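You operate a simulated robot arm through the tools that you are given. There is no shell and no other tool. Be economical: measure what you need, move in short steps, check, and stop when the job is done.

The job below is to be done with a simulated two-armed robot. You get a single attempt, and the scene is never put back.

JOB
On the worktop by the fridge, fold the checked cloth in half, so that its two short edges meet.

Only the result counts: the job must be done as asked and must still hold three seconds after the hand-in. Knocking over, shifting, dropping, spilling or breaking anything else fails it. Flat cloth is picked up by pressing the open fingertips on it (5 to 10 N) and closing them slowly along it; thin cloth reads only 2 to 8 mm in the jaws.

ROBOT AND FRAMES
Two 7-joint arms with two-finger parallel grippers on one trunk, on a base that drives. Base frame: it is fixed to the floor where the robot stands at the start and does not move with it; the origin is under the middle of the robot, x ahead of it, y to its left, z up. Lengths are in m, angles in degrees, forces in N, time in s.
The left shoulder is at the start at [0.07, 0.133, 1.126], the right one opposite. Places, roughly: checked cloth [0.5, -0.1, 0.9]; worktop by the fridge [0.6, -0.1, 0.9]. Payload 1.57 kg a hand.
The TCP of each hand is the grasp point between the finger pads, 0.03 m short of the fingertips. In the tool frame z runs along the fingers and y along their closing line. The gripper opens to 0.08 m. The fingers are 0.017 m wide and 0.012 m thick; the gripper's body (0.04 by 0.082 m) begins 0.08 m behind the TCP.
Orientation is told as [roll, pitch, yaw] about the base's x, y, z axes, in that order, counted from this pose: with the fingers straight down and closing along the base's y, the tool's x points along the base's -x, its y along +y and its z along -z.

CONTROLS
- The arms move only by the tool apply_moves. It takes "left_deltas", "right_deltas" or both (then of equal length, played together; a hand with none holds still); each is a list of rows, each a list of 7 numbers: the shift along the tool's x, y, z in units of 300 mm (1.0 is 300 mm), then the turn, a rotation vector about the tool's x, y, z in units of 180 degrees (1.0 is 180 degrees), then the finger opening in cm, from 0 to 8. In form: [[x, y, z, rx, ry, rz, hand], ...]. A call has 1 to 12 rows; each row is the pose to reach, as a shift and turn from the pose commanded when the call began, along the tool's axes at that moment. A call with a number of a shift or a turn outside -1 to 1 is refused whole. Each row takes 0.2 s and may step no farther than 0.05 m and 8.6 degrees from the row before; otherwise, or with a gripper value out of range, the whole call is refused. Where a pose cannot be reached the arm comes as near as it can. A force on the tool above 40 N (or 10 N above the force at the start of the call, whichever is more), or a blocked arm, ends the call early, and 0.2 s more pass. The fingers move at their own pace (about 0.153 m/s each) and stop on an object; they squeeze with about 31 N. The grip force told is the motor's: it shows also when the fingers shut on nothing. Time passes only in rows, and 0.2 s behind the last, so rows that repeat a pose let the fingers close. The reply holds the time, the measured pose of the TCP, the force on the tool along the base axes, the opening and the grip force, in the units named above and with some noise, with the torque about the TCP (base axes, N m) and any sound that the robot's microphone picked up.
- Cameras (640 x 400 px; columns grow to the right, rows downward): "scene" is now at [0.1252, -0.0246, 1.3511]; the picture's right is [-0.29, -0.96, 0.00], its down [-0.69, 0.21, -0.70] and it looks along [0.67, -0.20, -0.72] (base axes); focal length 258 px, centre (320, 200). "left" rides on the left gripper at [0.072, 0.007, -0.122] in its tool frame; the picture's right is [-0.09, 1.00, 0.00], its down [-0.84, -0.08, -0.54] and it looks along [-0.54, -0.05, 0.84] (tool axes); focal length 238 px, centre (320, 200). "right" rides on the right gripper at [0.072, -0.007, -0.122] in its tool frame; the picture's right is [0.09, 1.00, 0.00], its down [-0.84, 0.08, -0.54] and it looks along [-0.54, 0.05, 0.84] (tool axes); focal length 238 px, centre (320, 200). There is no depth. A picture from a camera that has moved, and an enlarged one, comes with that camera's place and axes in the base frame and with its lens. The place of the scene camera against the robot may be out by one fixed shift of up to 0.012 m in any direction.
- get_image(camera): a new picture of that camera. No time passes.
- move_column(by): slides the trunk up (or, below 0, down) by that many m; the arms and the scene camera ride with it, the base frame stays. It gives what a move gives, with no picture.
- drive_base(legs): drives the robot by 1 to 6 legs, each [ahead, left, turn to the left] in m, m and degrees, along the robot's own axes; the way and the turn of a leg run together, so that a leg with both is an arc; at most 1.5 m and 180 degrees a leg. The arms and the cameras ride along, it lands a little off, and it stops where it bumps. It gives what a move gives.
- aim_head(pan, tilt): turns the head with the scene camera to pan (to the left, within 86 degrees either way) and tilt (down, from -29 to 69), counted from straight ahead of the robot. It gives what a move gives.
- zoom(camera, box): a new picture of the part [left, top, right, bottom] of that camera's present view, enlarged. No time passes.
- close_job(): hands the job in; it is judged then, once.

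Go step by step. Nothing tells you exact positions but the pictures and the camera data: compare them with the known pose of the tool, close in by small moves and look again before you grip or let go. The budget is 120 turns and 88 pictures, counting those below and the enlarged ones. Unless the task says otherwise, let go and move clear before handing in, and close with one line.

The tools are called after "Emit:" by a JSON object that holds its "name" and its "arguments". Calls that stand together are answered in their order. apply_moves: Moves the arms, as the interface text tells. Its arguments: {"type":"object","properties":{"left_deltas":{"type":"array"},"right_deltas":{"type":"array"}},"required":[]} The other tools are called the same way: move_column (by) slides the trunk up or down; drive_base (legs) drives the base; aim_head (pan, tilt) turns the head that bears the scene camera; get_image (camera) takes a picture; zoom (camera, box) takes an enlarged picture of a part of a camera's view; close_job () hands the job in.

At the start:

```text
time: 0.0
left_eef_pos: [0.4439, 0.0752, 1.1301]
left_ee_rot: [0.0, 0.0, 0.1]
left_force: [-0.4, -1.0, 0.5]
left_ft_torque: [0.02, 0.01, 0.03]
left_finger_gap: 0.08
left_grip_force: 0.1
right_eef_pos: [0.3453, -0.2887, 1.1388]
right_ee_rot: [0.1, -0.1, 0.0]
right_force: [-1.0, -0.1, -0.4]
right_ft_torque: [0.01, -0.02, -0.01]
right_finger_gap: 0.0799
right_grip_force: 0.0
trunk travel left (down, up): [-0.7, 0.24]
robot x, y, heading: [0.0006, 0.0008, 0.1]
head pan, tilt: [-16.7, 45.9]
```

scene: 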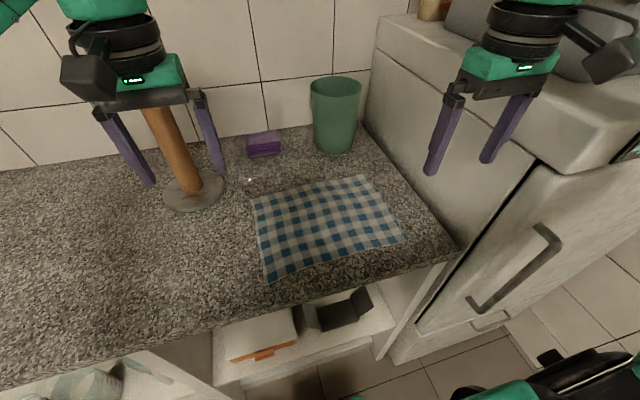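
right: 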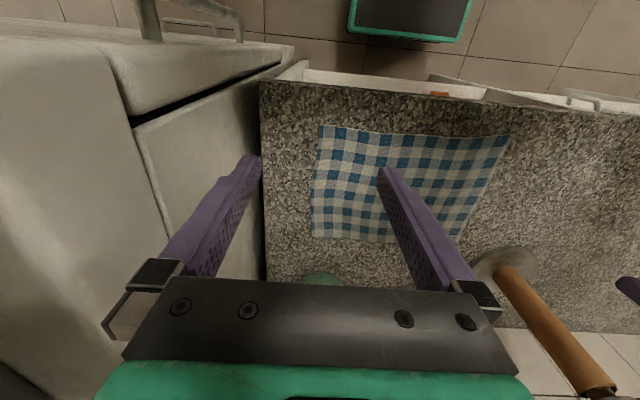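
left: 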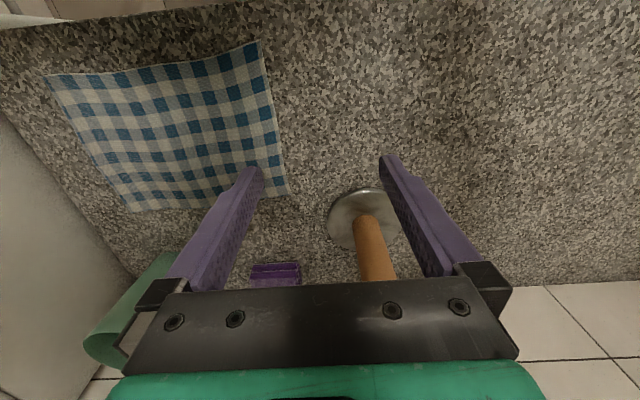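

The cloth is about 0.30 m long along y, from 0.01 to -0.29, and about 0.22 m wide along x, from 0.37 to 0.60. I'll fold the right short edge (y≈-0.29) onto the left one. First I'll move the right hand away from the fridge and zoom in on the cloth.

Emit:
{"name": "apply_moves", "arguments": {"right_deltas": [[0, 0.15, 0, 0, 0, 0, 8], [0.05, 0.3, 0, 0, 0, 0, 8], [0.1, 0.45, 0, 0, 0, 0, 8], [0.13, 0.6, 0, 0, 0, 0, 8], [0.13, 0.63, 0, 0, 0, 0, 8]]}}

Emit:
{"name": "zoom", "arguments": {"camera": "scene", "box": [220, 130, 460, 300]}}

```text
time: 1.2
left_eef_pos: [0.4439, 0.0746, 1.1314]
left_ee_rot: [0.0, 0.0, 0.0]
left_force: [0.2, -1.0, -0.4]
left_ft_torque: [0.01, 0.01, -0.02]
left_finger_gap: 0.0802
left_grip_force: 0.1
right_eef_pos: [0.3061, -0.0995, 1.1393]
right_ee_rot: [0.1, 0.0, -0.1]
right_force: [-0.4, 0.0, 0.6]
right_ft_torque: [0.0, -0.01, 0.0]
right_finger_gap: 0.0801
right_grip_force: 0.1
trunk travel left (down, up): [-0.7, 0.24]
robot x, y, heading: [0.0022, 0.0015, -0.1]
head pan, tilt: [-16.7, 45.9]
```

```text
2.35 times, centred on (340, 215) of scene
camera zoom: at [0.1252, -0.0249, 1.351], right [-0.29, -0.96, 0.0], down [-0.69, 0.21, -0.7], along [0.67, -0.2, -0.72], focal length 608 px, centre (273, 165)
```

zoom: 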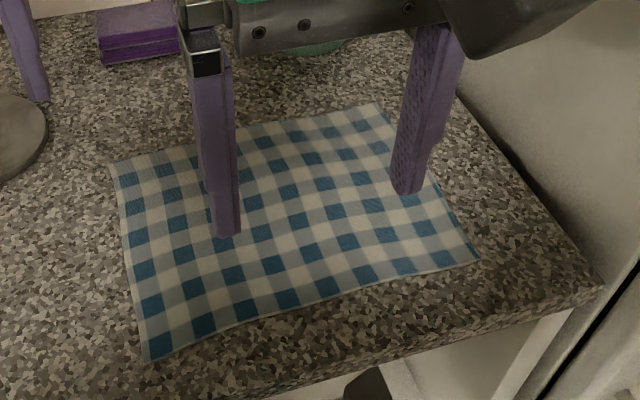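

The layout is confirmed. Next I'll shift the robot slightly right and turn it right so both hands can reach both short edges.

Emit:
{"name": "drive_base", "arguments": {"legs": [[0, -0.06, 0], [0, 0, -38]]}}

Emit:
{"name": "aim_head", "arguments": {"pan": 25, "tilt": 48}}

Emit:
{"name": "get_image", "arguments": {"camera": "scene"}}

```text
time: 4.0
left_eef_pos: [0.3957, -0.2748, 1.131]
left_ee_rot: [0.1, -0.1, -38.1]
left_force: [0.8, 0.8, -0.1]
left_ft_torque: [-0.03, 0.02, 0.01]
left_finger_gap: 0.0799
left_grip_force: 0.0
right_eef_pos: [0.1786, -0.3285, 1.1395]
right_ee_rot: [0.0, 0.0, -38.3]
right_force: [0.0, 0.0, 0.7]
right_ft_torque: [0.01, 0.0, 0.02]
right_finger_gap: 0.0801
right_grip_force: 0.1
trunk travel left (down, up): [-0.7, 0.24]
robot x, y, heading: [0.0018, -0.0635, -38.3]
head pan, tilt: [-16.7, 45.9]
```

```text
time: 5.0
left_eef_pos: [0.3956, -0.2758, 1.1313]
left_ee_rot: [0.0, 0.0, -38.2]
left_force: [-0.6, 0.3, 0.3]
left_ft_torque: [0.04, 0.01, 0.03]
left_finger_gap: 0.0802
left_grip_force: 0.1
right_eef_pos: [0.1785, -0.3298, 1.1396]
right_ee_rot: [0.0, 0.0, -38.2]
right_force: [-0.6, 0.2, 0.4]
right_ft_torque: [-0.01, 0.01, 0.0]
right_finger_gap: 0.0802
right_grip_force: 0.0
trunk travel left (down, up): [-0.7, 0.24]
robot x, y, heading: [0.0014, -0.0598, -38.4]
head pan, tilt: [25.0, 48.0]
```

```text
83 pictures are left
camera scene: at [0.114, -0.1116, 1.3482], right [-0.23, -0.97, 0.0], down [-0.72, 0.17, -0.67], along [0.65, -0.15, -0.74], focal length 258 px, centre (320, 200)
```

scene: 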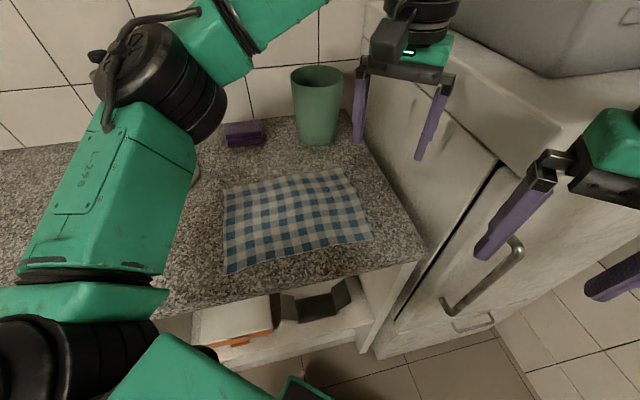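

The path looks clear. I'll move both hands above the two right-hand corners with yaw turned back to 0.

Emit:
{"name": "apply_moves", "arguments": {"left_deltas": [[-0.08, 0.08, 0, 0, 0, -0.035, 8], [-0.16, 0.16, 0, 0, 0, -0.07, 8], [-0.24, 0.24, 0, 0, 0, -0.105, 8], [-0.32, 0.32, 0, 0, 0, -0.14, 8], [-0.4, 0.4, 0, 0, 0, -0.175, 8], [-0.467, 0.427, 0.05, 0, 0, -0.212, 8], [-0.467, 0.427, 0.2, 0, 0, -0.212, 8], [-0.467, 0.427, 0.33, 0, 0, -0.212, 8]], "right_deltas": [[0, 0.14, 0, 0, 0, -0.035, 8], [-0.05, 0.28, 0, 0, 0, -0.07, 8], [-0.13, 0.4, 0, 0, 0, -0.105, 8], [-0.22, 0.5, 0, 0, 0, -0.14, 8], [-0.32, 0.57, 0, 0, 0, -0.175, 8], [-0.427, 0.623, 0.05, 0, 0, -0.212, 8], [-0.427, 0.623, 0.2, 0, 0, -0.212, 8], [-0.427, 0.623, 0.33, 0, 0, -0.212, 8]]}}

Emit:
{"name": "get_image", "arguments": {"camera": "scene"}}

Emit:
{"name": "get_image", "arguments": {"camera": "left"}}

Emit:
{"name": "get_image", "arguments": {"camera": "right"}}

```text
time: 6.8
left_eef_pos: [0.588, -0.2652, 1.0311]
left_ee_rot: [0.2, 0.2, 0.0]
left_force: [1.0, 0.2, 0.4]
left_ft_torque: [0.0, 0.05, 0.01]
left_finger_gap: 0.0802
left_grip_force: 0.0
left hand out of reach, approached as far as the arm can: row 6
right_eef_pos: [0.2685, -0.3297, 1.0432]
right_ee_rot: [0.2, 0.1, -0.2]
right_force: [1.4, -0.3, -1.0]
right_ft_torque: [0.01, 0.02, -0.03]
right_finger_gap: 0.0801
right_grip_force: 0.0
right hand out of reach, approached as far as the arm can: row 2, 3, 4, 5, 6, 7, 8
trunk travel left (down, up): [-0.7, 0.24]
robot x, y, heading: [-0.0026, -0.057, -38.2]
head pan, tilt: [25.0, 48.0]
```

```text
82 pictures are left
camera scene: at [0.1181, -0.1134, 1.3478], right [-0.23, -0.97, 0.0], down [-0.73, 0.17, -0.67], along [0.65, -0.15, -0.75], focal length 258 px, centre (320, 200)
```

scene: 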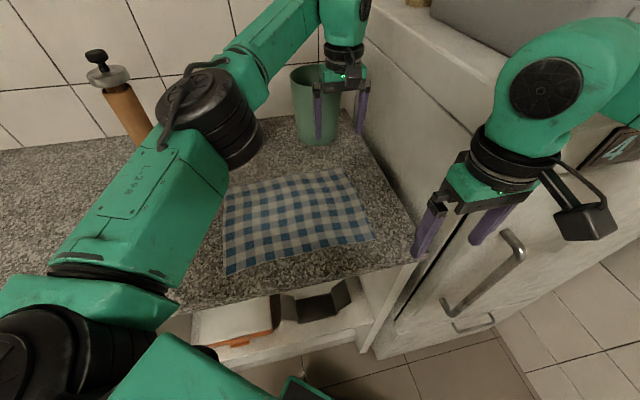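

```text
81 pictures are left
camera left: at [0.5164, -0.2574, 1.1535], right [0.09, 1.0, 0.0], down [0.84, -0.08, 0.54], along [0.54, -0.05, -0.84], focal length 238 px, centre (320, 200)
```

left: 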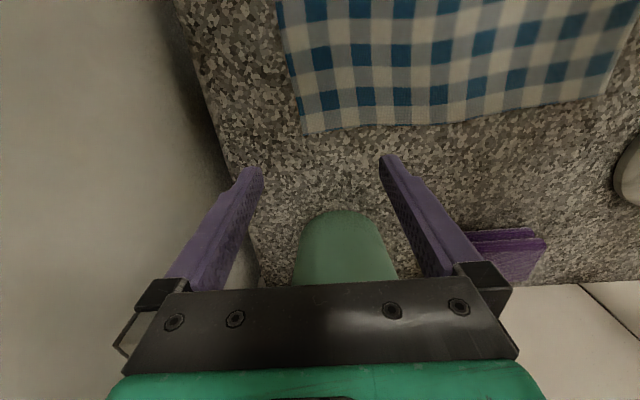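

```text
80 pictures are left
camera right: at [0.1963, -0.3353, 1.1655], right [-0.09, 1.0, 0.0], down [0.84, 0.07, 0.54], along [0.54, 0.05, -0.84], focal length 238 px, centre (320, 200)
```

right: 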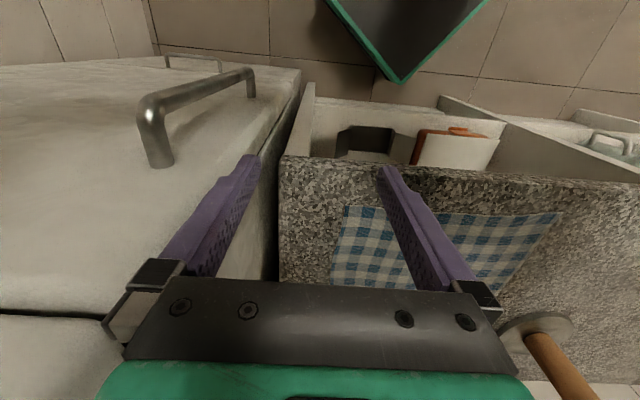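

The right hand stopped short of its target, while the left is fine. I'll send a small hold move to see whether it can now get to the commanded spot.

Emit:
{"name": "apply_moves", "arguments": {"right_deltas": [[0, 0, 0, 0, 0, 0, 8], [0, 0, -0.05, 0, 0, 0, 8]]}}

```text
time: 7.5
left_eef_pos: [0.5855, -0.2625, 1.0318]
left_ee_rot: [0.1, 0.0, 0.0]
left_force: [-0.4, 0.3, -0.9]
left_ft_torque: [-0.02, 0.0, -0.01]
left_finger_gap: 0.0798
left_grip_force: 0.0
right_eef_pos: [0.2656, -0.3285, 1.0513]
right_ee_rot: [0.0, -0.1, -0.1]
right_force: [0.3, 0.4, 0.4]
right_ft_torque: [0.05, 0.04, 0.01]
right_finger_gap: 0.08
right_grip_force: 0.0
right hand out of reach, approached as far as the arm can: row 2
trunk travel left (down, up): [-0.7, 0.24]
robot x, y, heading: [0.0012, -0.0606, -38.3]
head pan, tilt: [25.0, 48.0]
```

The right arm is at some joint limit here. I'll probe it by moving it straight ahead along +x.

Emit:
{"name": "apply_moves", "arguments": {"right_deltas": [[-0.1, 0.02, -0.05, 0, 0, 0, 8], [-0.2, 0.06, -0.05, 0, 0, 0, 8], [-0.3, 0.12, -0.05, 0, 0, 0, 8], [-0.43, 0.18, -0.05, 0, 0, 0, 8]]}}

Emit:
{"name": "get_image", "arguments": {"camera": "scene"}}

```text
time: 8.4
left_eef_pos: [0.5857, -0.263, 1.0334]
left_ee_rot: [0.0, 0.0, 0.1]
left_force: [1.0, 0.4, -0.3]
left_ft_torque: [0.0, 0.01, -0.02]
left_finger_gap: 0.0802
left_grip_force: 0.1
right_eef_pos: [0.2648, -0.3279, 1.0521]
right_ee_rot: [0.2, -0.2, -0.2]
right_force: [-0.1, 1.4, -0.1]
right_ft_torque: [0.01, -0.02, 0.02]
right_finger_gap: 0.0799
right_grip_force: 0.0
right hand out of reach, approached as far as the arm can: row 1, 2, 3, 4
trunk travel left (down, up): [-0.7, 0.24]
robot x, y, heading: [0.0006, -0.065, -38.1]
head pan, tilt: [25.0, 48.0]
```

```text
79 pictures are left
camera scene: at [0.1141, -0.1116, 1.3482], right [-0.23, -0.97, 0.0], down [-0.72, 0.17, -0.67], along [0.65, -0.15, -0.74], focal length 258 px, centre (320, 200)
```

scene: 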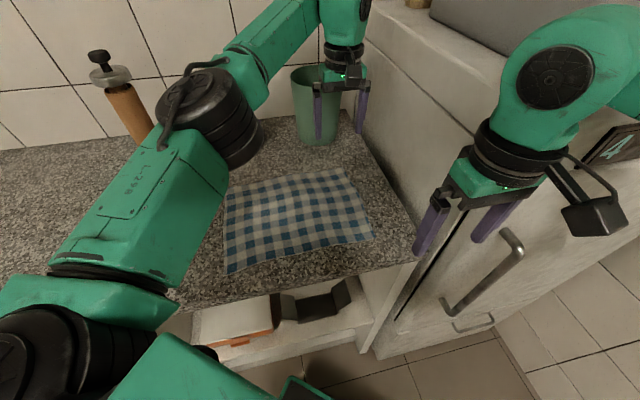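

The wrist's yaw limit is the likely cause. I'll turn the right hand's yaw back and try moving ahead again.

Emit:
{"name": "apply_moves", "arguments": {"right_deltas": [[0, 0, -0.05, 0, 0, 0.042, 8], [0, 0, -0.05, 0, 0, 0.084, 8], [-0.05, 0.02, -0.05, 0, 0, 0.126, 8], [-0.15, 0.06, -0.05, 0, 0, 0.168, 8], [-0.28, 0.12, -0.05, 0, 0, 0.21, 8], [-0.43, 0.18, -0.05, 0, 0, 0.21, 8]]}}

```text
time: 9.8
left_eef_pos: [0.5836, -0.2632, 1.0331]
left_ee_rot: [0.0, 0.0, 0.0]
left_force: [0.0, 0.7, 0.7]
left_ft_torque: [-0.04, 0.02, 0.0]
left_finger_gap: 0.08
left_grip_force: 0.1
right_eef_pos: [0.2674, -0.3474, 1.085]
right_ee_rot: [0.2, 0.0, -35.4]
right_force: [-0.3, 0.4, 0.6]
right_ft_torque: [-0.02, -0.02, 0.0]
right_finger_gap: 0.0801
right_grip_force: 0.0
right hand out of reach, approached as far as the arm can: row 1, 2, 3, 4, 5, 6
trunk travel left (down, up): [-0.7, 0.24]
robot x, y, heading: [0.0005, -0.0606, -38.3]
head pan, tilt: [25.0, 48.0]
```

The right arm can't cross the robot's centre line. So I'll keep a smaller turn, line both hands up just ahead of the robot, and carry the cloth edge by driving sideways. First I'll retract both hands.

Emit:
{"name": "apply_moves", "arguments": {"left_deltas": [[0.1, 0, -0.1, 0, 0, 0, 8], [0.2, 0, -0.2, 0, 0, 0.04, 8], [0.33, 0, -0.3, 0, 0, 0.08, 8], [0.46, 0, -0.33, 0, 0, 0.12, 8], [0.6, 0, -0.33, 0, 0, 0.144, 8]], "right_deltas": [[0.06, -0.04, -0.03, 0, 0, 0, 8], [0.12, -0.08, -0.06, 0, 0, 0, 8], [0.18, -0.12, -0.09, 0, 0, 0, 8], [0.24, -0.15, -0.12, 0, 0, 0, 8], [0.3, -0.185, -0.15, 0, 0, -0.04, 8]]}}

Emit:
{"name": "drive_base", "arguments": {"legs": [[0, 0, 26.3]]}}

```text
time: 11.1
left_eef_pos: [0.4034, -0.2643, 1.1304]
left_ee_rot: [0.1, 0.0, -25.9]
left_force: [0.4, 0.1, -0.2]
left_ft_torque: [-0.01, -0.03, 0.04]
left_finger_gap: 0.0799
left_grip_force: 0.1
right_eef_pos: [0.1625, -0.3327, 1.1293]
right_ee_rot: [0.2, 0.0, -30.7]
right_force: [-0.1, 1.0, 0.3]
right_ft_torque: [0.02, -0.01, 0.01]
right_finger_gap: 0.0802
right_grip_force: 0.0
trunk travel left (down, up): [-0.7, 0.24]
robot x, y, heading: [0.0, -0.0621, -38.1]
head pan, tilt: [25.0, 48.0]
```

```text
time: 12.8
left_eef_pos: [0.4528, -0.0693, 1.129]
left_ee_rot: [0.0, 0.0, -0.4]
left_force: [-0.3, 0.2, -0.2]
left_ft_torque: [0.02, 0.0, -0.02]
left_finger_gap: 0.0803
left_grip_force: 0.1
right_eef_pos: [0.2648, -0.2357, 1.1285]
right_ee_rot: [0.0, 0.0, -5.2]
right_force: [0.5, 1.1, 0.9]
right_ft_torque: [0.0, -0.02, 0.02]
right_finger_gap: 0.0801
right_grip_force: 0.0
trunk travel left (down, up): [-0.7, 0.24]
robot x, y, heading: [0.0032, -0.0637, -12.7]
head pan, tilt: [25.0, 48.0]
```

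The turn went as planned. Next I'll shift the base towards (0.02, -0.13) and test both hands above the right-hand corners.

Emit:
{"name": "drive_base", "arguments": {"legs": [[0.031, -0.062, 0]]}}

Emit:
{"name": "apply_moves", "arguments": {"right_deltas": [[-0.1, 0, 0, 0, 0, 0, 8], [-0.2, 0, 0.05, 0, 0, -0.02, 8], [-0.3, 0, 0.1, 0, 0, -0.028, 8], [-0.36, 0.02, 0.15, 0, 0, -0.028, 8]]}}

```text
time: 13.8
left_eef_pos: [0.4692, -0.134, 1.1291]
left_ee_rot: [-0.2, 0.1, -0.3]
left_force: [0.6, 0.0, 0.1]
left_ft_torque: [-0.03, 0.0, 0.04]
left_finger_gap: 0.0799
left_grip_force: 0.1
right_eef_pos: [0.2809, -0.3012, 1.1292]
right_ee_rot: [-0.1, -0.2, -5.0]
right_force: [-0.3, -0.1, -0.9]
right_ft_torque: [0.0, 0.01, 0.04]
right_finger_gap: 0.0798
right_grip_force: 0.0
trunk travel left (down, up): [-0.7, 0.24]
robot x, y, heading: [0.0173, -0.1311, -12.7]
head pan, tilt: [25.0, 48.0]
```

```text
time: 14.8
left_eef_pos: [0.4698, -0.137, 1.1294]
left_ee_rot: [-0.1, 0.1, -0.3]
left_force: [0.7, 0.7, 0.5]
left_ft_torque: [-0.01, 0.03, -0.01]
left_finger_gap: 0.0801
left_grip_force: 0.0
right_eef_pos: [0.3914, -0.3055, 1.0842]
right_ee_rot: [0.0, 0.0, 0.0]
right_force: [0.9, -0.2, 0.4]
right_ft_torque: [-0.02, -0.02, 0.0]
right_finger_gap: 0.08
right_grip_force: 0.1
trunk travel left (down, up): [-0.7, 0.24]
robot x, y, heading: [0.0164, -0.1306, -12.6]
head pan, tilt: [25.0, 48.0]
```

Both hands look reachable from here. I'll bring them above the corners.

Emit:
{"name": "apply_moves", "arguments": {"left_deltas": [[-0.13, 0, 0, 0, 0, 0, 8], [-0.26, 0, 0.05, 0, 0, 0, 8], [-0.37, -0.06, 0.1, 0, 0, 0, 8], [-0.37, -0.18, 0.15, 0, 0, 0, 8], [-0.37, -0.3, 0.2, 0, 0, 0, 8], [-0.37, -0.43, 0.25, 0, 0, 0, 8], [-0.37, -0.43, 0.36, 0, 0, 0, 8]], "right_deltas": [[0, 0.05, 0.03, 0, 0, 0, 8], [0, 0.1, 0.06, 0, 0, 0, 8], [0, 0.135, 0.1, 0, 0, 0, 8], [0, 0.135, 0.15, 0, 0, 0, 8], [0, 0.135, 0.21, 0, 0, 0, 8], [0, 0.135, 0.21, 0, 0, 0, 8], [0, 0.135, 0.21, 0, 0, 0, 8]]}}

Emit:
{"name": "get_image", "arguments": {"camera": "scene"}}

Emit:
{"name": "get_image", "arguments": {"camera": "left"}}

Emit:
{"name": "get_image", "arguments": {"camera": "right"}}

```text
time: 16.4
left_eef_pos: [0.5559, -0.2495, 1.0121]
left_ee_rot: [-0.2, 0.0, -0.2]
left_force: [0.7, 0.4, 0.1]
left_ft_torque: [0.04, -0.02, 0.01]
left_finger_gap: 0.0799
left_grip_force: 0.2
left hand out of reach, approached as far as the arm can: row 5, 6, 7
right_eef_pos: [0.3916, -0.2654, 1.0215]
right_ee_rot: [-0.1, -0.1, 0.0]
right_force: [-0.2, -0.4, -0.1]
right_ft_torque: [-0.01, 0.0, 0.05]
right_finger_gap: 0.08
right_grip_force: 0.0
right hand out of reach, approached as far as the arm can: row 3
trunk travel left (down, up): [-0.7, 0.24]
robot x, y, heading: [0.015, -0.1335, -12.7]
head pan, tilt: [25.0, 48.0]
```

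```text
78 pictures are left
camera scene: at [0.1409, -0.1223, 1.3485], right [0.21, -0.98, 0.0], down [-0.73, -0.16, -0.67], along [0.65, 0.14, -0.74], focal length 258 px, centre (320, 200)
```

scene: 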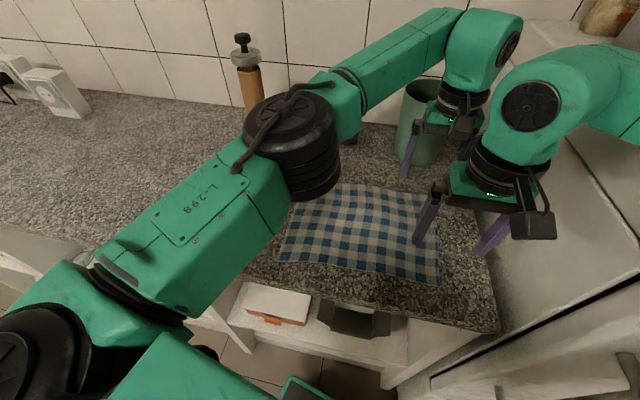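

```text
77 pictures are left
camera left: at [0.4832, -0.2405, 1.1359], right [0.1, 1.0, 0.0], down [0.84, -0.08, 0.54], along [0.54, -0.06, -0.84], focal length 238 px, centre (320, 200)
```

left: 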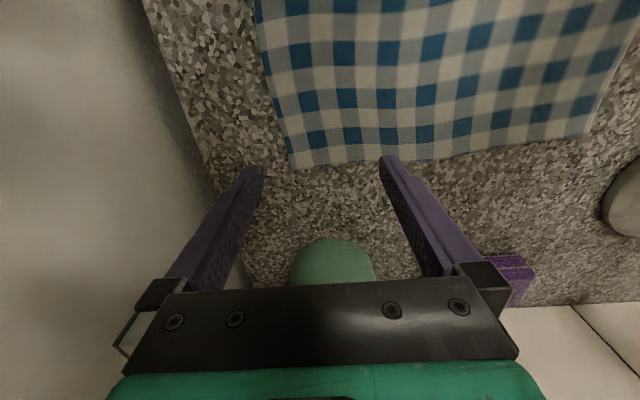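

```text
76 pictures are left
camera right: at [0.3183, -0.2706, 1.1444], right [-0.09, 1.0, 0.0], down [0.84, 0.08, 0.54], along [0.54, 0.05, -0.84], focal length 238 px, centre (320, 200)
```

right: 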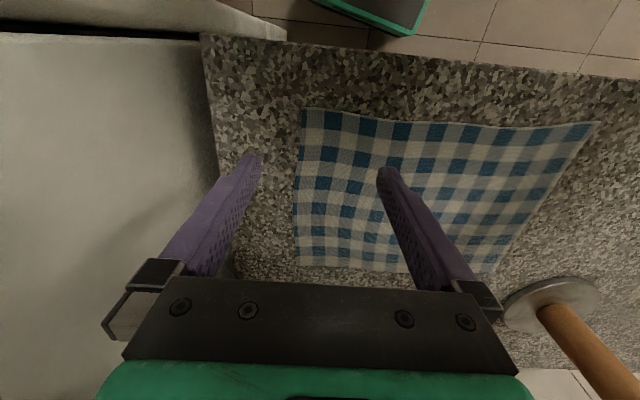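

The corners are at about (0.592, -0.283) and (0.370, -0.283). The left arm is about 2 cm short, so I'll nudge the base forward and right, then aim at the grip spots.

Emit:
{"name": "drive_base", "arguments": {"legs": [[0.033, -0.01, 0]]}}

```text
time: 17.2
left_eef_pos: [0.5726, -0.2611, 1.0203]
left_ee_rot: [-0.4, -0.9, -0.3]
left_force: [0.5, -0.8, 0.3]
left_ft_torque: [-0.01, 0.03, 0.0]
left_finger_gap: 0.0801
left_grip_force: 0.0
right_eef_pos: [0.4076, -0.2783, 1.0265]
right_ee_rot: [-0.3, -0.8, -0.2]
right_force: [0.6, -1.1, -0.6]
right_ft_torque: [-0.01, 0.02, 0.0]
right_finger_gap: 0.08
right_grip_force: 0.0
trunk travel left (down, up): [-0.7, 0.24]
robot x, y, heading: [0.0415, -0.1475, -12.7]
head pan, tilt: [25.0, 48.0]
```

Emit:
{"name": "apply_moves", "arguments": {"left_deltas": [[0, 0, 0, 0, 0, 0, 4], [0, 0, 0.05, 0, 0, 0, 4], [0, 0, 0.1, 0, 0, 0, 4]], "right_deltas": [[0, 0, 0, 0, 0, 0, 4], [0.03, 0, 0.05, 0, 0, 0, 4], [0.06, 0, 0.1, 0, 0, 0, 4]]}}

```text
time: 18.0
left_eef_pos: [0.5896, -0.2644, 0.9824]
left_ee_rot: [-0.2, 0.2, -0.3]
left_force: [0.5, 0.3, -0.3]
left_ft_torque: [0.02, -0.01, 0.0]
left_finger_gap: 0.04
left_grip_force: 0.0
right_eef_pos: [0.4103, -0.2806, 0.9944]
right_ee_rot: [-0.1, -0.5, -0.1]
right_force: [-0.8, -1.1, -0.4]
right_ft_torque: [0.04, 0.0, 0.02]
right_finger_gap: 0.0401
right_grip_force: 0.0
trunk travel left (down, up): [-0.7, 0.24]
robot x, y, heading: [0.0457, -0.1496, -12.7]
head pan, tilt: [25.0, 48.0]
```

Both arms can reach now. I'll line up over the grip spots at z≈0.95 and check with the hand cameras.

Emit:
{"name": "apply_moves", "arguments": {"left_deltas": [[0.03, 0.01, 0.03, 0, 0, 0, 3], [0.049, 0.02, 0.07, 0, 0, 0, 3], [0.049, 0.02, 0.107, 0, 0, 0, 3]], "right_deltas": [[0.03, 0.03, 0.03, 0, 0, 0, 3], [0.068, 0.075, 0.08, 0, 0, 0, 3], [0.068, 0.075, 0.147, 0, 0, 0, 3]]}}

Emit:
{"name": "get_image", "arguments": {"camera": "left"}}

Emit:
{"name": "get_image", "arguments": {"camera": "right"}}

```text
time: 19.0
left_eef_pos: [0.5697, -0.2617, 0.949]
left_ee_rot: [0.1, 0.0, -0.3]
left_force: [0.7, 0.4, -0.2]
left_ft_torque: [-0.01, 0.0, 0.01]
left_finger_gap: 0.0302
left_grip_force: 0.1
right_eef_pos: [0.4142, -0.2681, 0.9946]
right_ee_rot: [0.4, -9.2, -1.4]
right_force: [-0.5, 0.7, -0.1]
right_ft_torque: [-0.03, 0.0, -0.02]
right_finger_gap: 0.0298
right_grip_force: 0.0
trunk travel left (down, up): [-0.7, 0.24]
robot x, y, heading: [0.053, -0.1475, -12.8]
head pan, tilt: [25.0, 48.0]
stopped in row 3 (right hand): the arm was blocked; the commanded pose is now the measured one
```

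```text
75 pictures are left
camera left: at [0.4982, -0.2548, 1.0723], right [0.1, 1.0, 0.0], down [0.84, -0.08, 0.54], along [0.54, -0.05, -0.84], focal length 238 px, centre (320, 200)
```

left: 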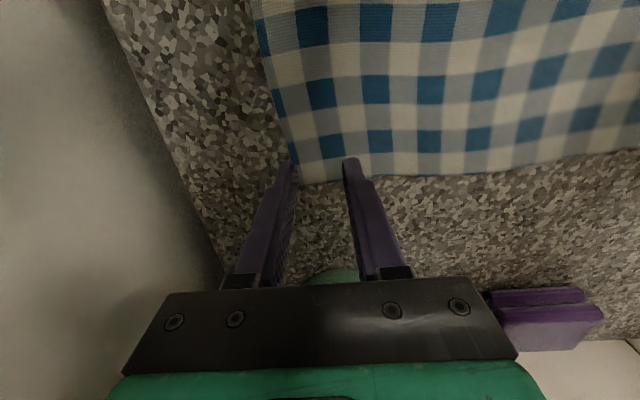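

```text
74 pictures are left
camera right: at [0.3229, -0.2714, 1.1049], right [-0.07, 1.0, -0.01], down [0.74, 0.05, 0.67], along [0.67, 0.04, -0.74], focal length 238 px, centre (320, 200)
```

right: 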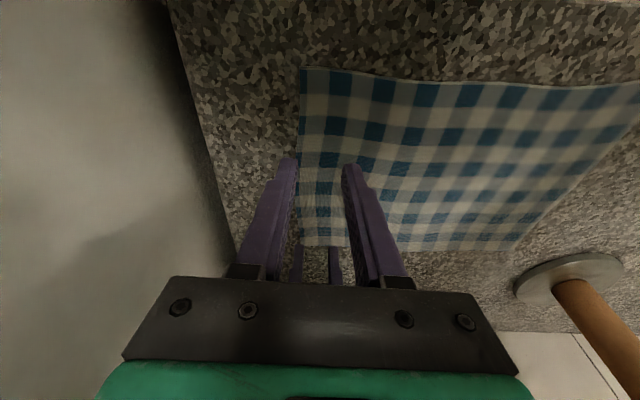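

The right hand was blocked and tipped about 9°. I'll look at what is in its way.

Emit:
{"name": "get_image", "arguments": {"camera": "scene"}}

Emit:
{"name": "aim_head", "arguments": {"pan": -5, "tilt": 48}}

Emit:
{"name": "get_image", "arguments": {"camera": "scene"}}

```text
73 pictures are left
camera scene: at [0.1701, -0.1446, 1.3463], right [0.21, -0.98, 0.0], down [-0.73, -0.16, -0.67], along [0.65, 0.14, -0.74], focal length 258 px, centre (320, 200)
```

scene: 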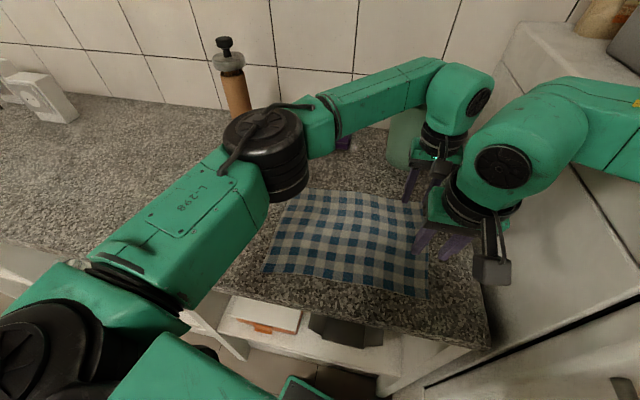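

```text
time: 20.0
left_eef_pos: [0.5704, -0.2641, 0.9505]
left_ee_rot: [0.1, 0.0, -0.4]
left_force: [-0.2, -0.3, -0.2]
left_ft_torque: [0.01, 0.0, -0.01]
left_finger_gap: 0.0302
left_grip_force: 0.1
right_eef_pos: [0.4131, -0.267, 0.9934]
right_ee_rot: [0.4, -8.6, -1.3]
right_force: [-0.1, 0.2, -0.1]
right_ft_torque: [0.01, -0.01, 0.01]
right_finger_gap: 0.0296
right_grip_force: 0.0
trunk travel left (down, up): [-0.7, 0.24]
robot x, y, heading: [0.0456, -0.1453, -12.9]
head pan, tilt: [-5.0, 48.0]
```

```text
72 pictures are left
camera scene: at [0.168, -0.186, 1.3483], right [-0.3, -0.95, 0.0], down [-0.71, 0.23, -0.67], along [0.64, -0.2, -0.74], focal length 258 px, centre (320, 200)
```

scene: 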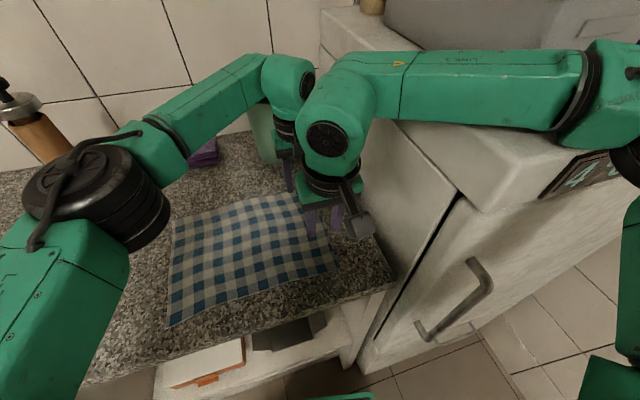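

The right forearm is resting near the fridge's upper block. I'll raise the trunk so the forearm passes higher, then lower the hands again.

Emit:
{"name": "move_column", "arguments": {"by": 0.15}}

Emit:
{"name": "apply_moves", "arguments": {"left_deltas": [[0, 0, 0.12, 0, 0, 0, 3], [0, 0, 0.24, 0, 0, 0, 3], [0, 0, 0.36, 0, 0, 0, 3], [0, 0, 0.48, 0, 0, 0, 3]], "right_deltas": [[0, 0, 0, 0, 0.025, 0, 3], [0.03, 0, 0.1, 0, 0.048, 0, 3], [0.06, 0.02, 0.2, 0, 0.048, 0, 3], [0.06, 0.02, 0.3, 0, 0.048, 0, 3]]}}

Emit:
{"name": "get_image", "arguments": {"camera": "scene"}}

```text
time: 21.7
left_eef_pos: [0.5691, -0.2609, 1.1008]
left_ee_rot: [0.0, 0.0, -0.3]
left_force: [-0.4, 0.1, 0.6]
left_ft_torque: [-0.01, 0.0, 0.01]
left_finger_gap: 0.0301
left_grip_force: 0.1
right_eef_pos: [0.4088, -0.2661, 1.1399]
right_ee_rot: [0.1, -7.8, -1.1]
right_force: [-0.4, -0.6, -0.1]
right_ft_torque: [0.0, -0.02, -0.02]
right_finger_gap: 0.03
right_grip_force: 0.0
trunk travel left (down, up): [-0.85, 0.09]
robot x, y, heading: [0.0443, -0.1453, -12.6]
head pan, tilt: [-5.0, 48.0]
```

```text
time: 22.7
left_eef_pos: [0.5696, -0.2589, 0.9572]
left_ee_rot: [0.0, 0.1, -0.3]
left_force: [-1.2, 0.5, 0.3]
left_ft_torque: [-0.01, 0.01, 0.01]
left_finger_gap: 0.0301
left_grip_force: 0.1
right_eef_pos: [0.3911, -0.2835, 1.0571]
right_ee_rot: [0.3, 0.9, -1.1]
right_force: [0.1, -0.5, 0.2]
right_ft_torque: [0.01, 0.06, 0.02]
right_finger_gap: 0.0302
right_grip_force: 0.0
right hand out of reach, approached as far as the arm can: row 2, 3, 4
trunk travel left (down, up): [-0.85, 0.09]
robot x, y, heading: [0.045, -0.1457, -13.0]
head pan, tilt: [-5.0, 48.0]
```

```text
71 pictures are left
camera scene: at [0.169, -0.1844, 1.4981], right [-0.3, -0.95, 0.0], down [-0.71, 0.23, -0.67], along [0.64, -0.2, -0.74], focal length 258 px, centre (320, 200)
```

scene: 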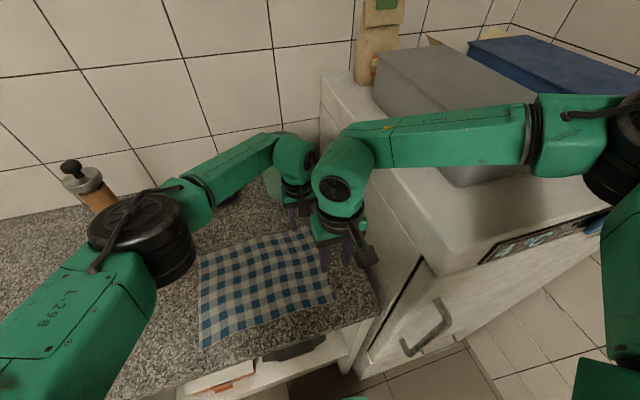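

The right arm can't get low enough beside the fridge, but the left one works well there. So the left arm will do the fold one corner at a time. I'll park the right hand first and lower the trunk back.

Emit:
{"name": "apply_moves", "arguments": {"left_deltas": [[0, 0, -0.1, 0, 0, 0, 3], [0, 0, -0.2, 0, 0, 0, 3], [0, 0, -0.3, 0, 0, 0, 3], [0, 0, -0.4, 0, 0, 0, 3], [0, 0, -0.5, 0, 0, 0, 3], [0, 0, -0.6, 0, 0, 0, 3]], "right_deltas": [[0, 0, -0.13, 0, 0, 0, 3], [0.07, 0, -0.26, 0, 0, 0, 3], [0.15, -0.02, -0.39, 0, 0, 0, 3], [0.23, -0.04, -0.5, 0, 0, 0, 3], [0.31, -0.06, -0.62, 0, 0, 0, 3], [0.4, -0.06, -0.73, 0, 0, 0, 3]]}}

Emit:
{"name": "move_column", "arguments": {"by": -0.15}}

Emit:
{"name": "get_image", "arguments": {"camera": "scene"}}

```text
time: 24.1
left_eef_pos: [0.5699, -0.2587, 1.139]
left_ee_rot: [0.0, -0.1, -0.3]
left_force: [-0.7, 0.4, -0.4]
left_ft_torque: [-0.01, 0.0, 0.01]
left_finger_gap: 0.0302
left_grip_force: 0.1
right_eef_pos: [0.2703, -0.297, 1.2772]
right_ee_rot: [0.2, 0.8, -1.0]
right_force: [-0.4, -0.6, -0.2]
right_ft_torque: [-0.02, 0.0, -0.01]
right_finger_gap: 0.03
right_grip_force: 0.0
trunk travel left (down, up): [-0.85, 0.09]
robot x, y, heading: [0.0466, -0.1505, -12.8]
head pan, tilt: [-5.0, 48.0]
```

```text
time: 25.9
left_eef_pos: [0.5717, -0.259, 0.989]
left_ee_rot: [0.0, 0.0, -0.3]
left_force: [0.0, 0.2, 0.6]
left_ft_torque: [0.0, -0.01, -0.02]
left_finger_gap: 0.03
left_grip_force: 0.1
right_eef_pos: [0.2731, -0.2966, 1.126]
right_ee_rot: [0.1, 0.9, -1.1]
right_force: [-0.6, -0.7, -0.2]
right_ft_torque: [0.0, -0.03, -0.03]
right_finger_gap: 0.0298
right_grip_force: 0.0
trunk travel left (down, up): [-0.7, 0.24]
robot x, y, heading: [0.0437, -0.1458, -12.7]
head pan, tilt: [-5.0, 48.0]
```

```text
70 pictures are left
camera scene: at [0.1677, -0.1836, 1.3482], right [-0.3, -0.95, 0.0], down [-0.71, 0.23, -0.67], along [0.64, -0.2, -0.74], focal length 258 px, centre (320, 200)
```

scene: 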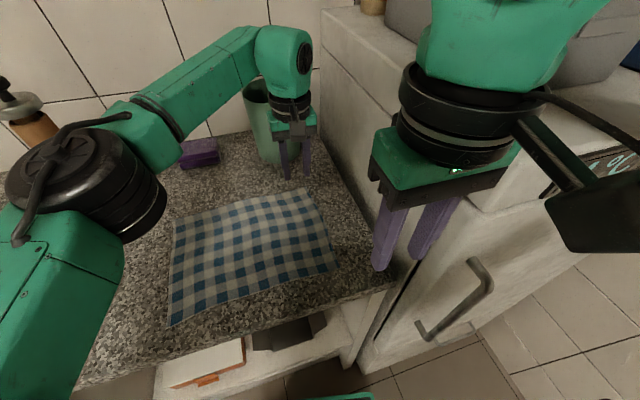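

I'll move the right hand farther out of the way, and bring the left down near the cloth at the near-right corner.

Emit:
{"name": "apply_moves", "arguments": {"right_deltas": [[0.14, 0, 0, 0, 0, 0, 3], [0.26, -0.04, 0, 0, 0, 0, 3], [0.3, -0.15, 0, 0, 0, 0, 3], [0.3, -0.27, 0, 0, 0, 0, 3], [0.3, -0.36, 0, 0, 0, 0, 3]]}}

Emit:
{"name": "apply_moves", "arguments": {"left_deltas": [[0.15, 0, 0, 0, 0, 0, 3], [0.3, 0, 0, 0, 0, 0, 3], [0.45, 0, 0, 0, 0, 0, 3], [0.6, 0, 0.05, 0, 0, 0, 3], [0.6, 0, 0.13, 0, 0, 0, 3]]}}

Emit:
{"name": "get_image", "arguments": {"camera": "left"}}

Emit:
{"name": "get_image", "arguments": {"camera": "scene"}}

```text
time: 27.1
left_eef_pos: [0.5718, -0.2594, 0.9875]
left_ee_rot: [0.0, -0.1, -0.3]
left_force: [-0.1, -0.2, 0.2]
left_ft_torque: [0.0, 0.01, 0.03]
left_finger_gap: 0.0299
left_grip_force: 0.0
right_eef_pos: [0.1794, -0.4042, 1.1292]
right_ee_rot: [0.1, 0.8, -1.0]
right_force: [0.3, 0.7, 0.4]
right_ft_torque: [0.01, -0.04, -0.01]
right_finger_gap: 0.03
right_grip_force: 0.1
trunk travel left (down, up): [-0.7, 0.24]
robot x, y, heading: [0.0452, -0.149, -12.9]
head pan, tilt: [-5.0, 48.0]
```

```text
time: 28.3
left_eef_pos: [0.3927, -0.2574, 0.9488]
left_ee_rot: [0.0, -0.1, -0.3]
left_force: [0.3, 0.1, 0.1]
left_ft_torque: [0.0, 0.01, -0.01]
left_finger_gap: 0.0299
left_grip_force: 0.0
right_eef_pos: [0.1826, -0.4038, 1.1292]
right_ee_rot: [0.0, 0.9, -1.2]
right_force: [-0.6, 0.5, -0.5]
right_ft_torque: [-0.02, 0.05, 0.0]
right_finger_gap: 0.0297
right_grip_force: 0.0
trunk travel left (down, up): [-0.7, 0.24]
robot x, y, heading: [0.0431, -0.1484, -12.7]
head pan, tilt: [-5.0, 48.0]
```

```text
69 pictures are left
camera left: at [0.321, -0.2501, 1.0714], right [0.1, 1.0, 0.0], down [0.84, -0.08, 0.54], along [0.54, -0.05, -0.84], focal length 238 px, centre (320, 200)
```

left: 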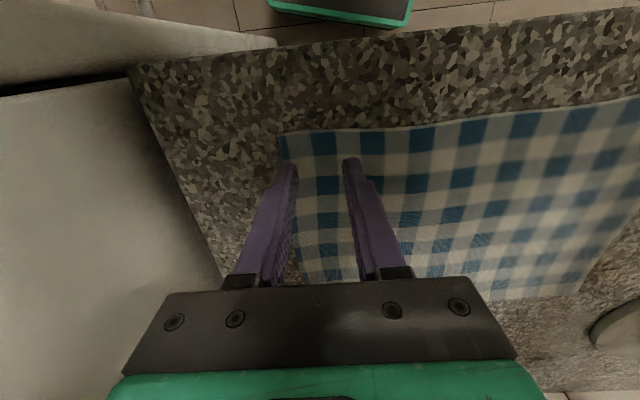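

```text
68 pictures are left
camera scene: at [0.1689, -0.1836, 1.3481], right [-0.3, -0.95, 0.0], down [-0.71, 0.23, -0.67], along [0.64, -0.2, -0.74], focal length 258 px, centre (320, 200)
```

scene: 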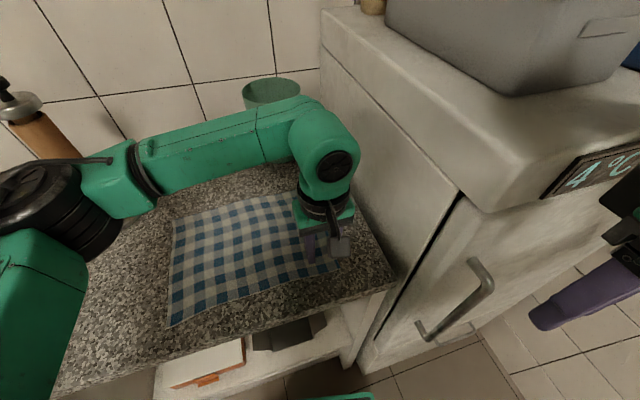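

The grip spot is right: the outer finger lies just inside the edge. Now I'll lower in small steps until contact.

Emit:
{"name": "apply_moves", "arguments": {"left_deltas": [[0.015, 0, 0.017, 0, 0, 0, 3], [0.015, 0, 0.034, 0, 0, 0, 3], [0.015, 0, 0.047, 0, 0, 0, 3]]}}

```text
time: 29.1
left_eef_pos: [0.3874, -0.2584, 0.9357]
left_ee_rot: [0.1, 0.0, -0.3]
left_force: [-0.8, 0.2, -0.2]
left_ft_torque: [-0.04, 0.04, -0.03]
left_finger_gap: 0.0299
left_grip_force: 0.1
right_eef_pos: [0.181, -0.4047, 1.1281]
right_ee_rot: [0.0, 0.8, -1.1]
right_force: [-0.2, 0.0, -0.8]
right_ft_torque: [0.01, 0.01, 0.02]
right_finger_gap: 0.0301
right_grip_force: 0.0
trunk travel left (down, up): [-0.7, 0.24]
robot x, y, heading: [0.0479, -0.1437, -12.7]
head pan, tilt: [-5.0, 48.0]
```

Emit:
{"name": "apply_moves", "arguments": {"left_deltas": [[0, 0, 0.008, 0, 0, 0, 3], [0, 0, 0.014, 0, 0, 0, 3], [0, 0, 0.02, 0, 0, 0, 3]]}}

```text
time: 29.9
left_eef_pos: [0.3869, -0.258, 0.9326]
left_ee_rot: [-0.2, -0.2, -0.3]
left_force: [5.2, 0.0, 23.0]
left_ft_torque: [0.18, -0.05, -0.03]
left_finger_gap: 0.0302
left_grip_force: 0.1
right_eef_pos: [0.1801, -0.4045, 1.1285]
right_ee_rot: [0.1, 0.8, -1.1]
right_force: [0.2, 0.1, 1.5]
right_ft_torque: [0.01, 0.02, 0.0]
right_finger_gap: 0.0301
right_grip_force: 0.1
trunk travel left (down, up): [-0.7, 0.24]
robot x, y, heading: [0.0433, -0.1526, -12.9]
head pan, tilt: [-5.0, 48.0]
```

The force is about 23 N, which is too much. I'll back off about 2 mm and then close slowly.

Emit:
{"name": "apply_moves", "arguments": {"left_deltas": [[0, 0, -0.0065, 0, 0, 0, 3]]}}

```text
time: 30.3
left_eef_pos: [0.387, -0.2579, 0.9312]
left_ee_rot: [-0.1, -0.1, -0.3]
left_force: [3.2, -0.2, 18.3]
left_ft_torque: [-0.09, -0.05, 0.05]
left_finger_gap: 0.0299
left_grip_force: 0.1
right_eef_pos: [0.1802, -0.4031, 1.1297]
right_ee_rot: [0.1, 0.8, -1.1]
right_force: [0.5, 0.3, -0.7]
right_ft_torque: [-0.01, -0.01, -0.01]
right_finger_gap: 0.0302
right_grip_force: 0.0
trunk travel left (down, up): [-0.7, 0.24]
robot x, y, heading: [0.0461, -0.1487, -12.6]
head pan, tilt: [-5.0, 48.0]
```

Emit:
{"name": "apply_moves", "arguments": {"left_deltas": [[0, 0, -0.014, 0, 0, 0, 3]]}}

```text
time: 30.7
left_eef_pos: [0.3889, -0.2561, 0.9329]
left_ee_rot: [0.1, 0.2, -0.4]
left_force: [-0.6, -0.5, -0.4]
left_ft_torque: [-0.02, -0.03, 0.01]
left_finger_gap: 0.0301
left_grip_force: 0.1
right_eef_pos: [0.1811, -0.4064, 1.1282]
right_ee_rot: [0.2, 0.9, -1.2]
right_force: [-0.2, -0.2, 0.2]
right_ft_torque: [0.0, -0.02, -0.04]
right_finger_gap: 0.0299
right_grip_force: 0.1
trunk travel left (down, up): [-0.7, 0.24]
robot x, y, heading: [0.0446, -0.147, -12.7]
head pan, tilt: [-5.0, 48.0]
```

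Emit:
{"name": "apply_moves", "arguments": {"left_deltas": [[0, 0, 0.0075, 0, 0, 0, 3]]}}

```text
time: 31.1
left_eef_pos: [0.3861, -0.2577, 0.9335]
left_ee_rot: [0.0, 0.0, -0.3]
left_force: [-0.1, -0.7, 0.5]
left_ft_torque: [-0.01, -0.02, 0.01]
left_finger_gap: 0.0301
left_grip_force: 0.1
right_eef_pos: [0.1806, -0.4041, 1.1295]
right_ee_rot: [0.2, 0.9, -1.1]
right_force: [0.6, 0.6, 0.3]
right_ft_torque: [0.03, -0.01, 0.0]
right_finger_gap: 0.0302
right_grip_force: 0.1
trunk travel left (down, up): [-0.7, 0.24]
robot x, y, heading: [0.0454, -0.1471, -12.8]
head pan, tilt: [-5.0, 48.0]
```

Emit:
{"name": "apply_moves", "arguments": {"left_deltas": [[0, 0, 0.005, 0, 0, 0, 3]]}}

```text
time: 31.5
left_eef_pos: [0.387, -0.2585, 0.9319]
left_ee_rot: [0.0, -0.1, -0.3]
left_force: [0.2, -0.7, 1.5]
left_ft_torque: [0.0, -0.01, 0.01]
left_finger_gap: 0.0303
left_grip_force: 0.1
right_eef_pos: [0.1817, -0.4042, 1.1287]
right_ee_rot: [0.0, 0.8, -1.2]
right_force: [-0.2, -0.5, -0.4]
right_ft_torque: [-0.01, 0.0, 0.01]
right_finger_gap: 0.0303
right_grip_force: 0.1
trunk travel left (down, up): [-0.7, 0.24]
robot x, y, heading: [0.0432, -0.1456, -12.6]
head pan, tilt: [-5.0, 48.0]
```

Contact is just beginning. I'll press 1 mm more and close slowly.

Emit:
{"name": "apply_moves", "arguments": {"left_deltas": [[0, 0, 0.004, 0, 0, 0, 3], [0, 0, 0.004, 0, 0, 0, 2.7], [0, 0, 0.004, 0, 0, 0, 2.4], [0, 0, 0.004, 0, 0, 0, 2.1], [0, 0, 0.004, 0, 0, 0, 1.8], [0, 0, 0.004, 0, 0, 0, 1.5]]}}

Emit:
{"name": "zoom", "arguments": {"camera": "left", "box": [240, 80, 440, 205]}}

```text
time: 32.9
left_eef_pos: [0.3859, -0.2581, 0.933]
left_ee_rot: [-0.1, -0.1, -0.3]
left_force: [1.6, -0.2, 16.8]
left_ft_torque: [-0.01, 0.03, -0.02]
left_finger_gap: 0.0153
left_grip_force: 0.1
right_eef_pos: [0.1793, -0.4039, 1.1284]
right_ee_rot: [0.0, 0.8, -1.1]
right_force: [0.9, -1.1, -0.5]
right_ft_torque: [0.02, -0.01, -0.01]
right_finger_gap: 0.0301
right_grip_force: 0.1
trunk travel left (down, up): [-0.7, 0.24]
robot x, y, heading: [0.0476, -0.147, -12.9]
head pan, tilt: [-5.0, 48.0]
```

```text
3.20 times, centred on (340, 142) of left
camera zoom: at [0.3138, -0.2498, 1.0542], right [0.1, 1.0, 0.0], down [0.84, -0.08, 0.54], along [0.54, -0.05, -0.84], focal length 763 px, centre (256, 384)
```

zoom: 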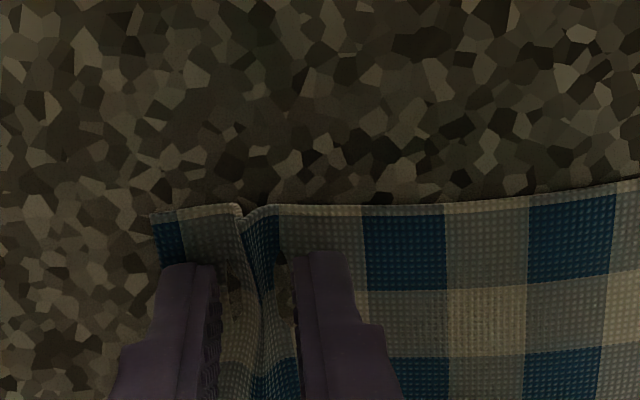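

A ridge is forming between the fingers. I'll ease off slightly and finish closing.

Emit:
{"name": "apply_moves", "arguments": {"left_deltas": [[0, 0, -0.002, 0, 0, 0, 1.2], [0, 0, -0.003, 0, 0, 0, 0.9], [0, 0, -0.004, 0, 0, 0, 0.6], [0, 0, -0.004, 0, 0, 0, 0.3], [0, 0, -0.004, 0, 0, 0, 0], [0, 0, -0.004, 0, 0, 0, 0], [0, 0, -0.004, 0, 0, 0, 0]]}}

Emit:
{"name": "zoom", "arguments": {"camera": "left", "box": [240, 80, 440, 205]}}

```text
time: 34.5
left_eef_pos: [0.3864, -0.2583, 0.932]
left_ee_rot: [0.0, 0.1, -0.3]
left_force: [0.7, -0.4, 0.8]
left_ft_torque: [0.02, 0.02, -0.01]
left_finger_gap: 0.0022
left_grip_force: 23.5
right_eef_pos: [0.182, -0.404, 1.129]
right_ee_rot: [0.2, 0.8, -1.1]
right_force: [0.9, -0.1, -0.4]
right_ft_torque: [-0.01, 0.03, 0.01]
right_finger_gap: 0.03
right_grip_force: 0.2
trunk travel left (down, up): [-0.7, 0.24]
robot x, y, heading: [0.0449, -0.1522, -12.8]
head pan, tilt: [-5.0, 48.0]
```

```text
3.20 times, centred on (340, 142) of left
camera zoom: at [0.3147, -0.2503, 1.0547], right [0.1, 1.0, 0.0], down [0.84, -0.08, 0.54], along [0.54, -0.05, -0.84], focal length 763 px, centre (256, 384)
```

zoom: 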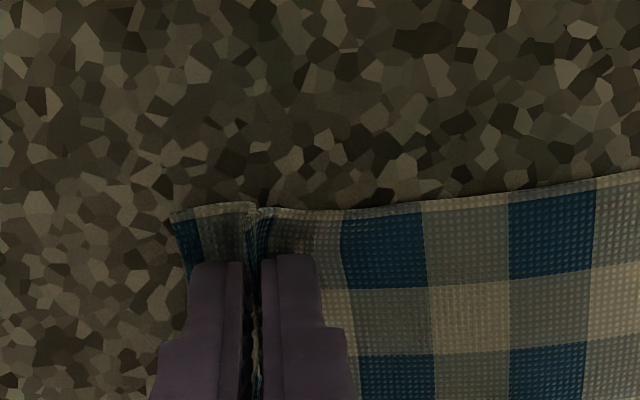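

The cloth is pinched at 2.2 mm. I'll start the arc over the fold line and look partway.

Emit:
{"name": "apply_moves", "arguments": {"left_deltas": [[0, 0.015, -0.11, 0, 0, 0, 0], [0, 0.065, -0.218, 0, 0, 0, 0], [0, 0.138, -0.302, 0, 0, 0, 0], [0, 0.231, -0.363, 0.04, 0, 0, 0]]}}

Emit:
{"name": "get_image", "arguments": {"camera": "scene"}}

```text
time: 35.5
left_eef_pos: [0.3881, -0.1857, 1.0402]
left_ee_rot: [-7.3, 0.0, -0.3]
left_force: [0.3, 0.1, 0.3]
left_ft_torque: [-0.01, -0.04, 0.0]
left_finger_gap: 0.002
left_grip_force: 23.7
right_eef_pos: [0.181, -0.4013, 1.1299]
right_ee_rot: [0.0, 0.9, -1.1]
right_force: [0.1, -0.3, 0.0]
right_ft_torque: [-0.01, -0.02, -0.02]
right_finger_gap: 0.03
right_grip_force: 0.0
trunk travel left (down, up): [-0.7, 0.24]
robot x, y, heading: [0.0459, -0.1482, -12.8]
head pan, tilt: [-5.0, 48.0]
```

```text
65 pictures are left
camera scene: at [0.1677, -0.1801, 1.3483], right [-0.3, -0.95, 0.0], down [-0.71, 0.22, -0.67], along [0.64, -0.21, -0.74], focal length 258 px, centre (320, 200)
```

scene: 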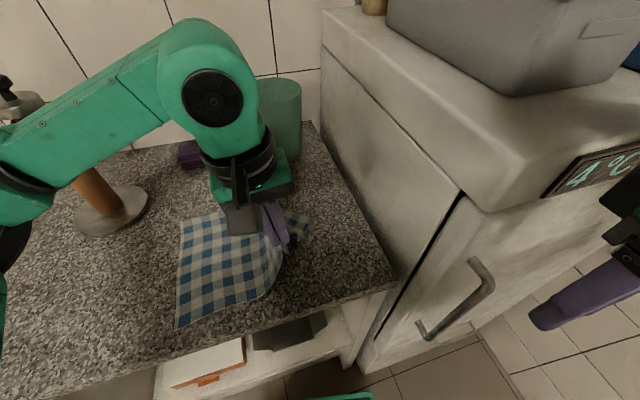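

The corner is lifting well. I'll continue over with the hand leaning so the edge turns over, stopping a little above the near-left corner.

Emit:
{"name": "apply_moves", "arguments": {"left_deltas": [[0, 0.115, -0.048, 0.04, 0, 0, 0], [0, 0.231, -0.063, 0.08, 0, 0, 0], [0, 0.354, -0.045, 0.12, 0, 0, 0], [0, 0.464, 0.002, 0.16, 0, 0, 0], [0, 0.554, 0.075, 0.16, 0, 0, 0], [0, 0.622, 0.163, 0.16, 0, 0, 0]]}}

Emit:
{"name": "get_image", "arguments": {"camera": "scene"}}

Emit:
{"name": "get_image", "arguments": {"camera": "left"}}

```text
time: 36.9
left_eef_pos: [0.3877, -0.0093, 0.969]
left_ee_rot: [-36.1, 0.0, -0.3]
left_force: [0.1, 0.6, -0.1]
left_ft_torque: [0.02, 0.02, 0.0]
left_finger_gap: 0.002
left_grip_force: 23.6
right_eef_pos: [0.1817, -0.4031, 1.1296]
right_ee_rot: [0.1, 1.0, -1.2]
right_force: [0.4, 0.1, -0.1]
right_ft_torque: [-0.02, 0.01, 0.03]
right_finger_gap: 0.0301
right_grip_force: 0.0
trunk travel left (down, up): [-0.7, 0.24]
robot x, y, heading: [0.0493, -0.1453, -12.7]
head pan, tilt: [-5.0, 48.0]
```

```text
64 pictures are left
camera scene: at [0.1678, -0.1828, 1.3482], right [-0.3, -0.95, 0.0], down [-0.71, 0.23, -0.67], along [0.64, -0.2, -0.74], focal length 258 px, centre (320, 200)
```

scene: 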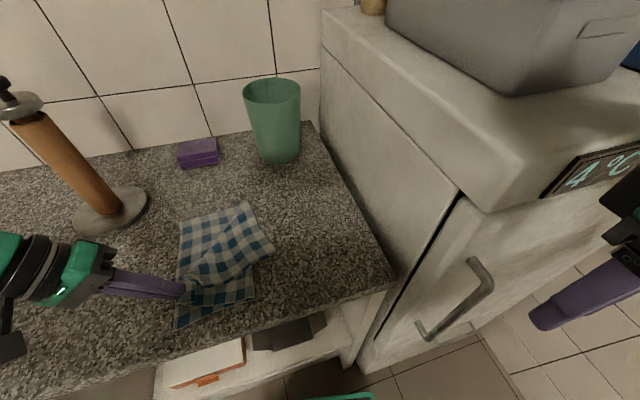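

```text
63 pictures are left
camera left: at [0.3156, 0.0683, 1.0647], right [0.1, 0.8, -0.59], down [0.84, 0.25, 0.48], along [0.54, -0.54, -0.65], focal length 238 px, centre (320, 200)
```

left: 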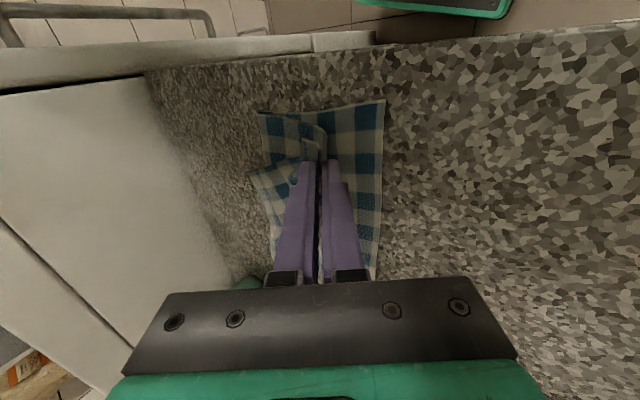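

Emit:
{"name": "zoom", "arguments": {"camera": "scene", "box": [130, 180, 330, 340]}}

```text
2.50 times, centred on (230, 260) of scene
camera zoom: at [0.1678, -0.1828, 1.3482], right [-0.3, -0.95, 0.0], down [-0.71, 0.23, -0.67], along [0.64, -0.2, -0.74], focal length 646 px, centre (545, 50)
```

zoom: 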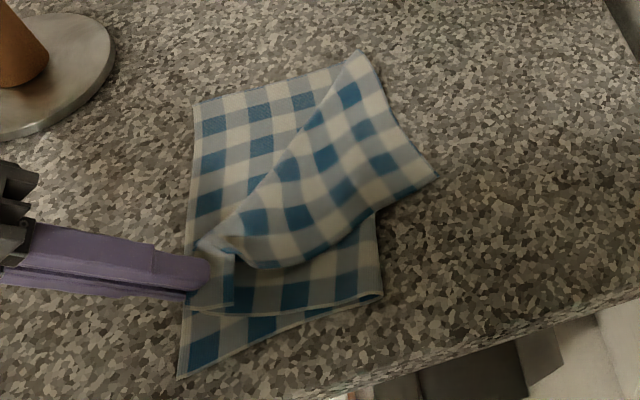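

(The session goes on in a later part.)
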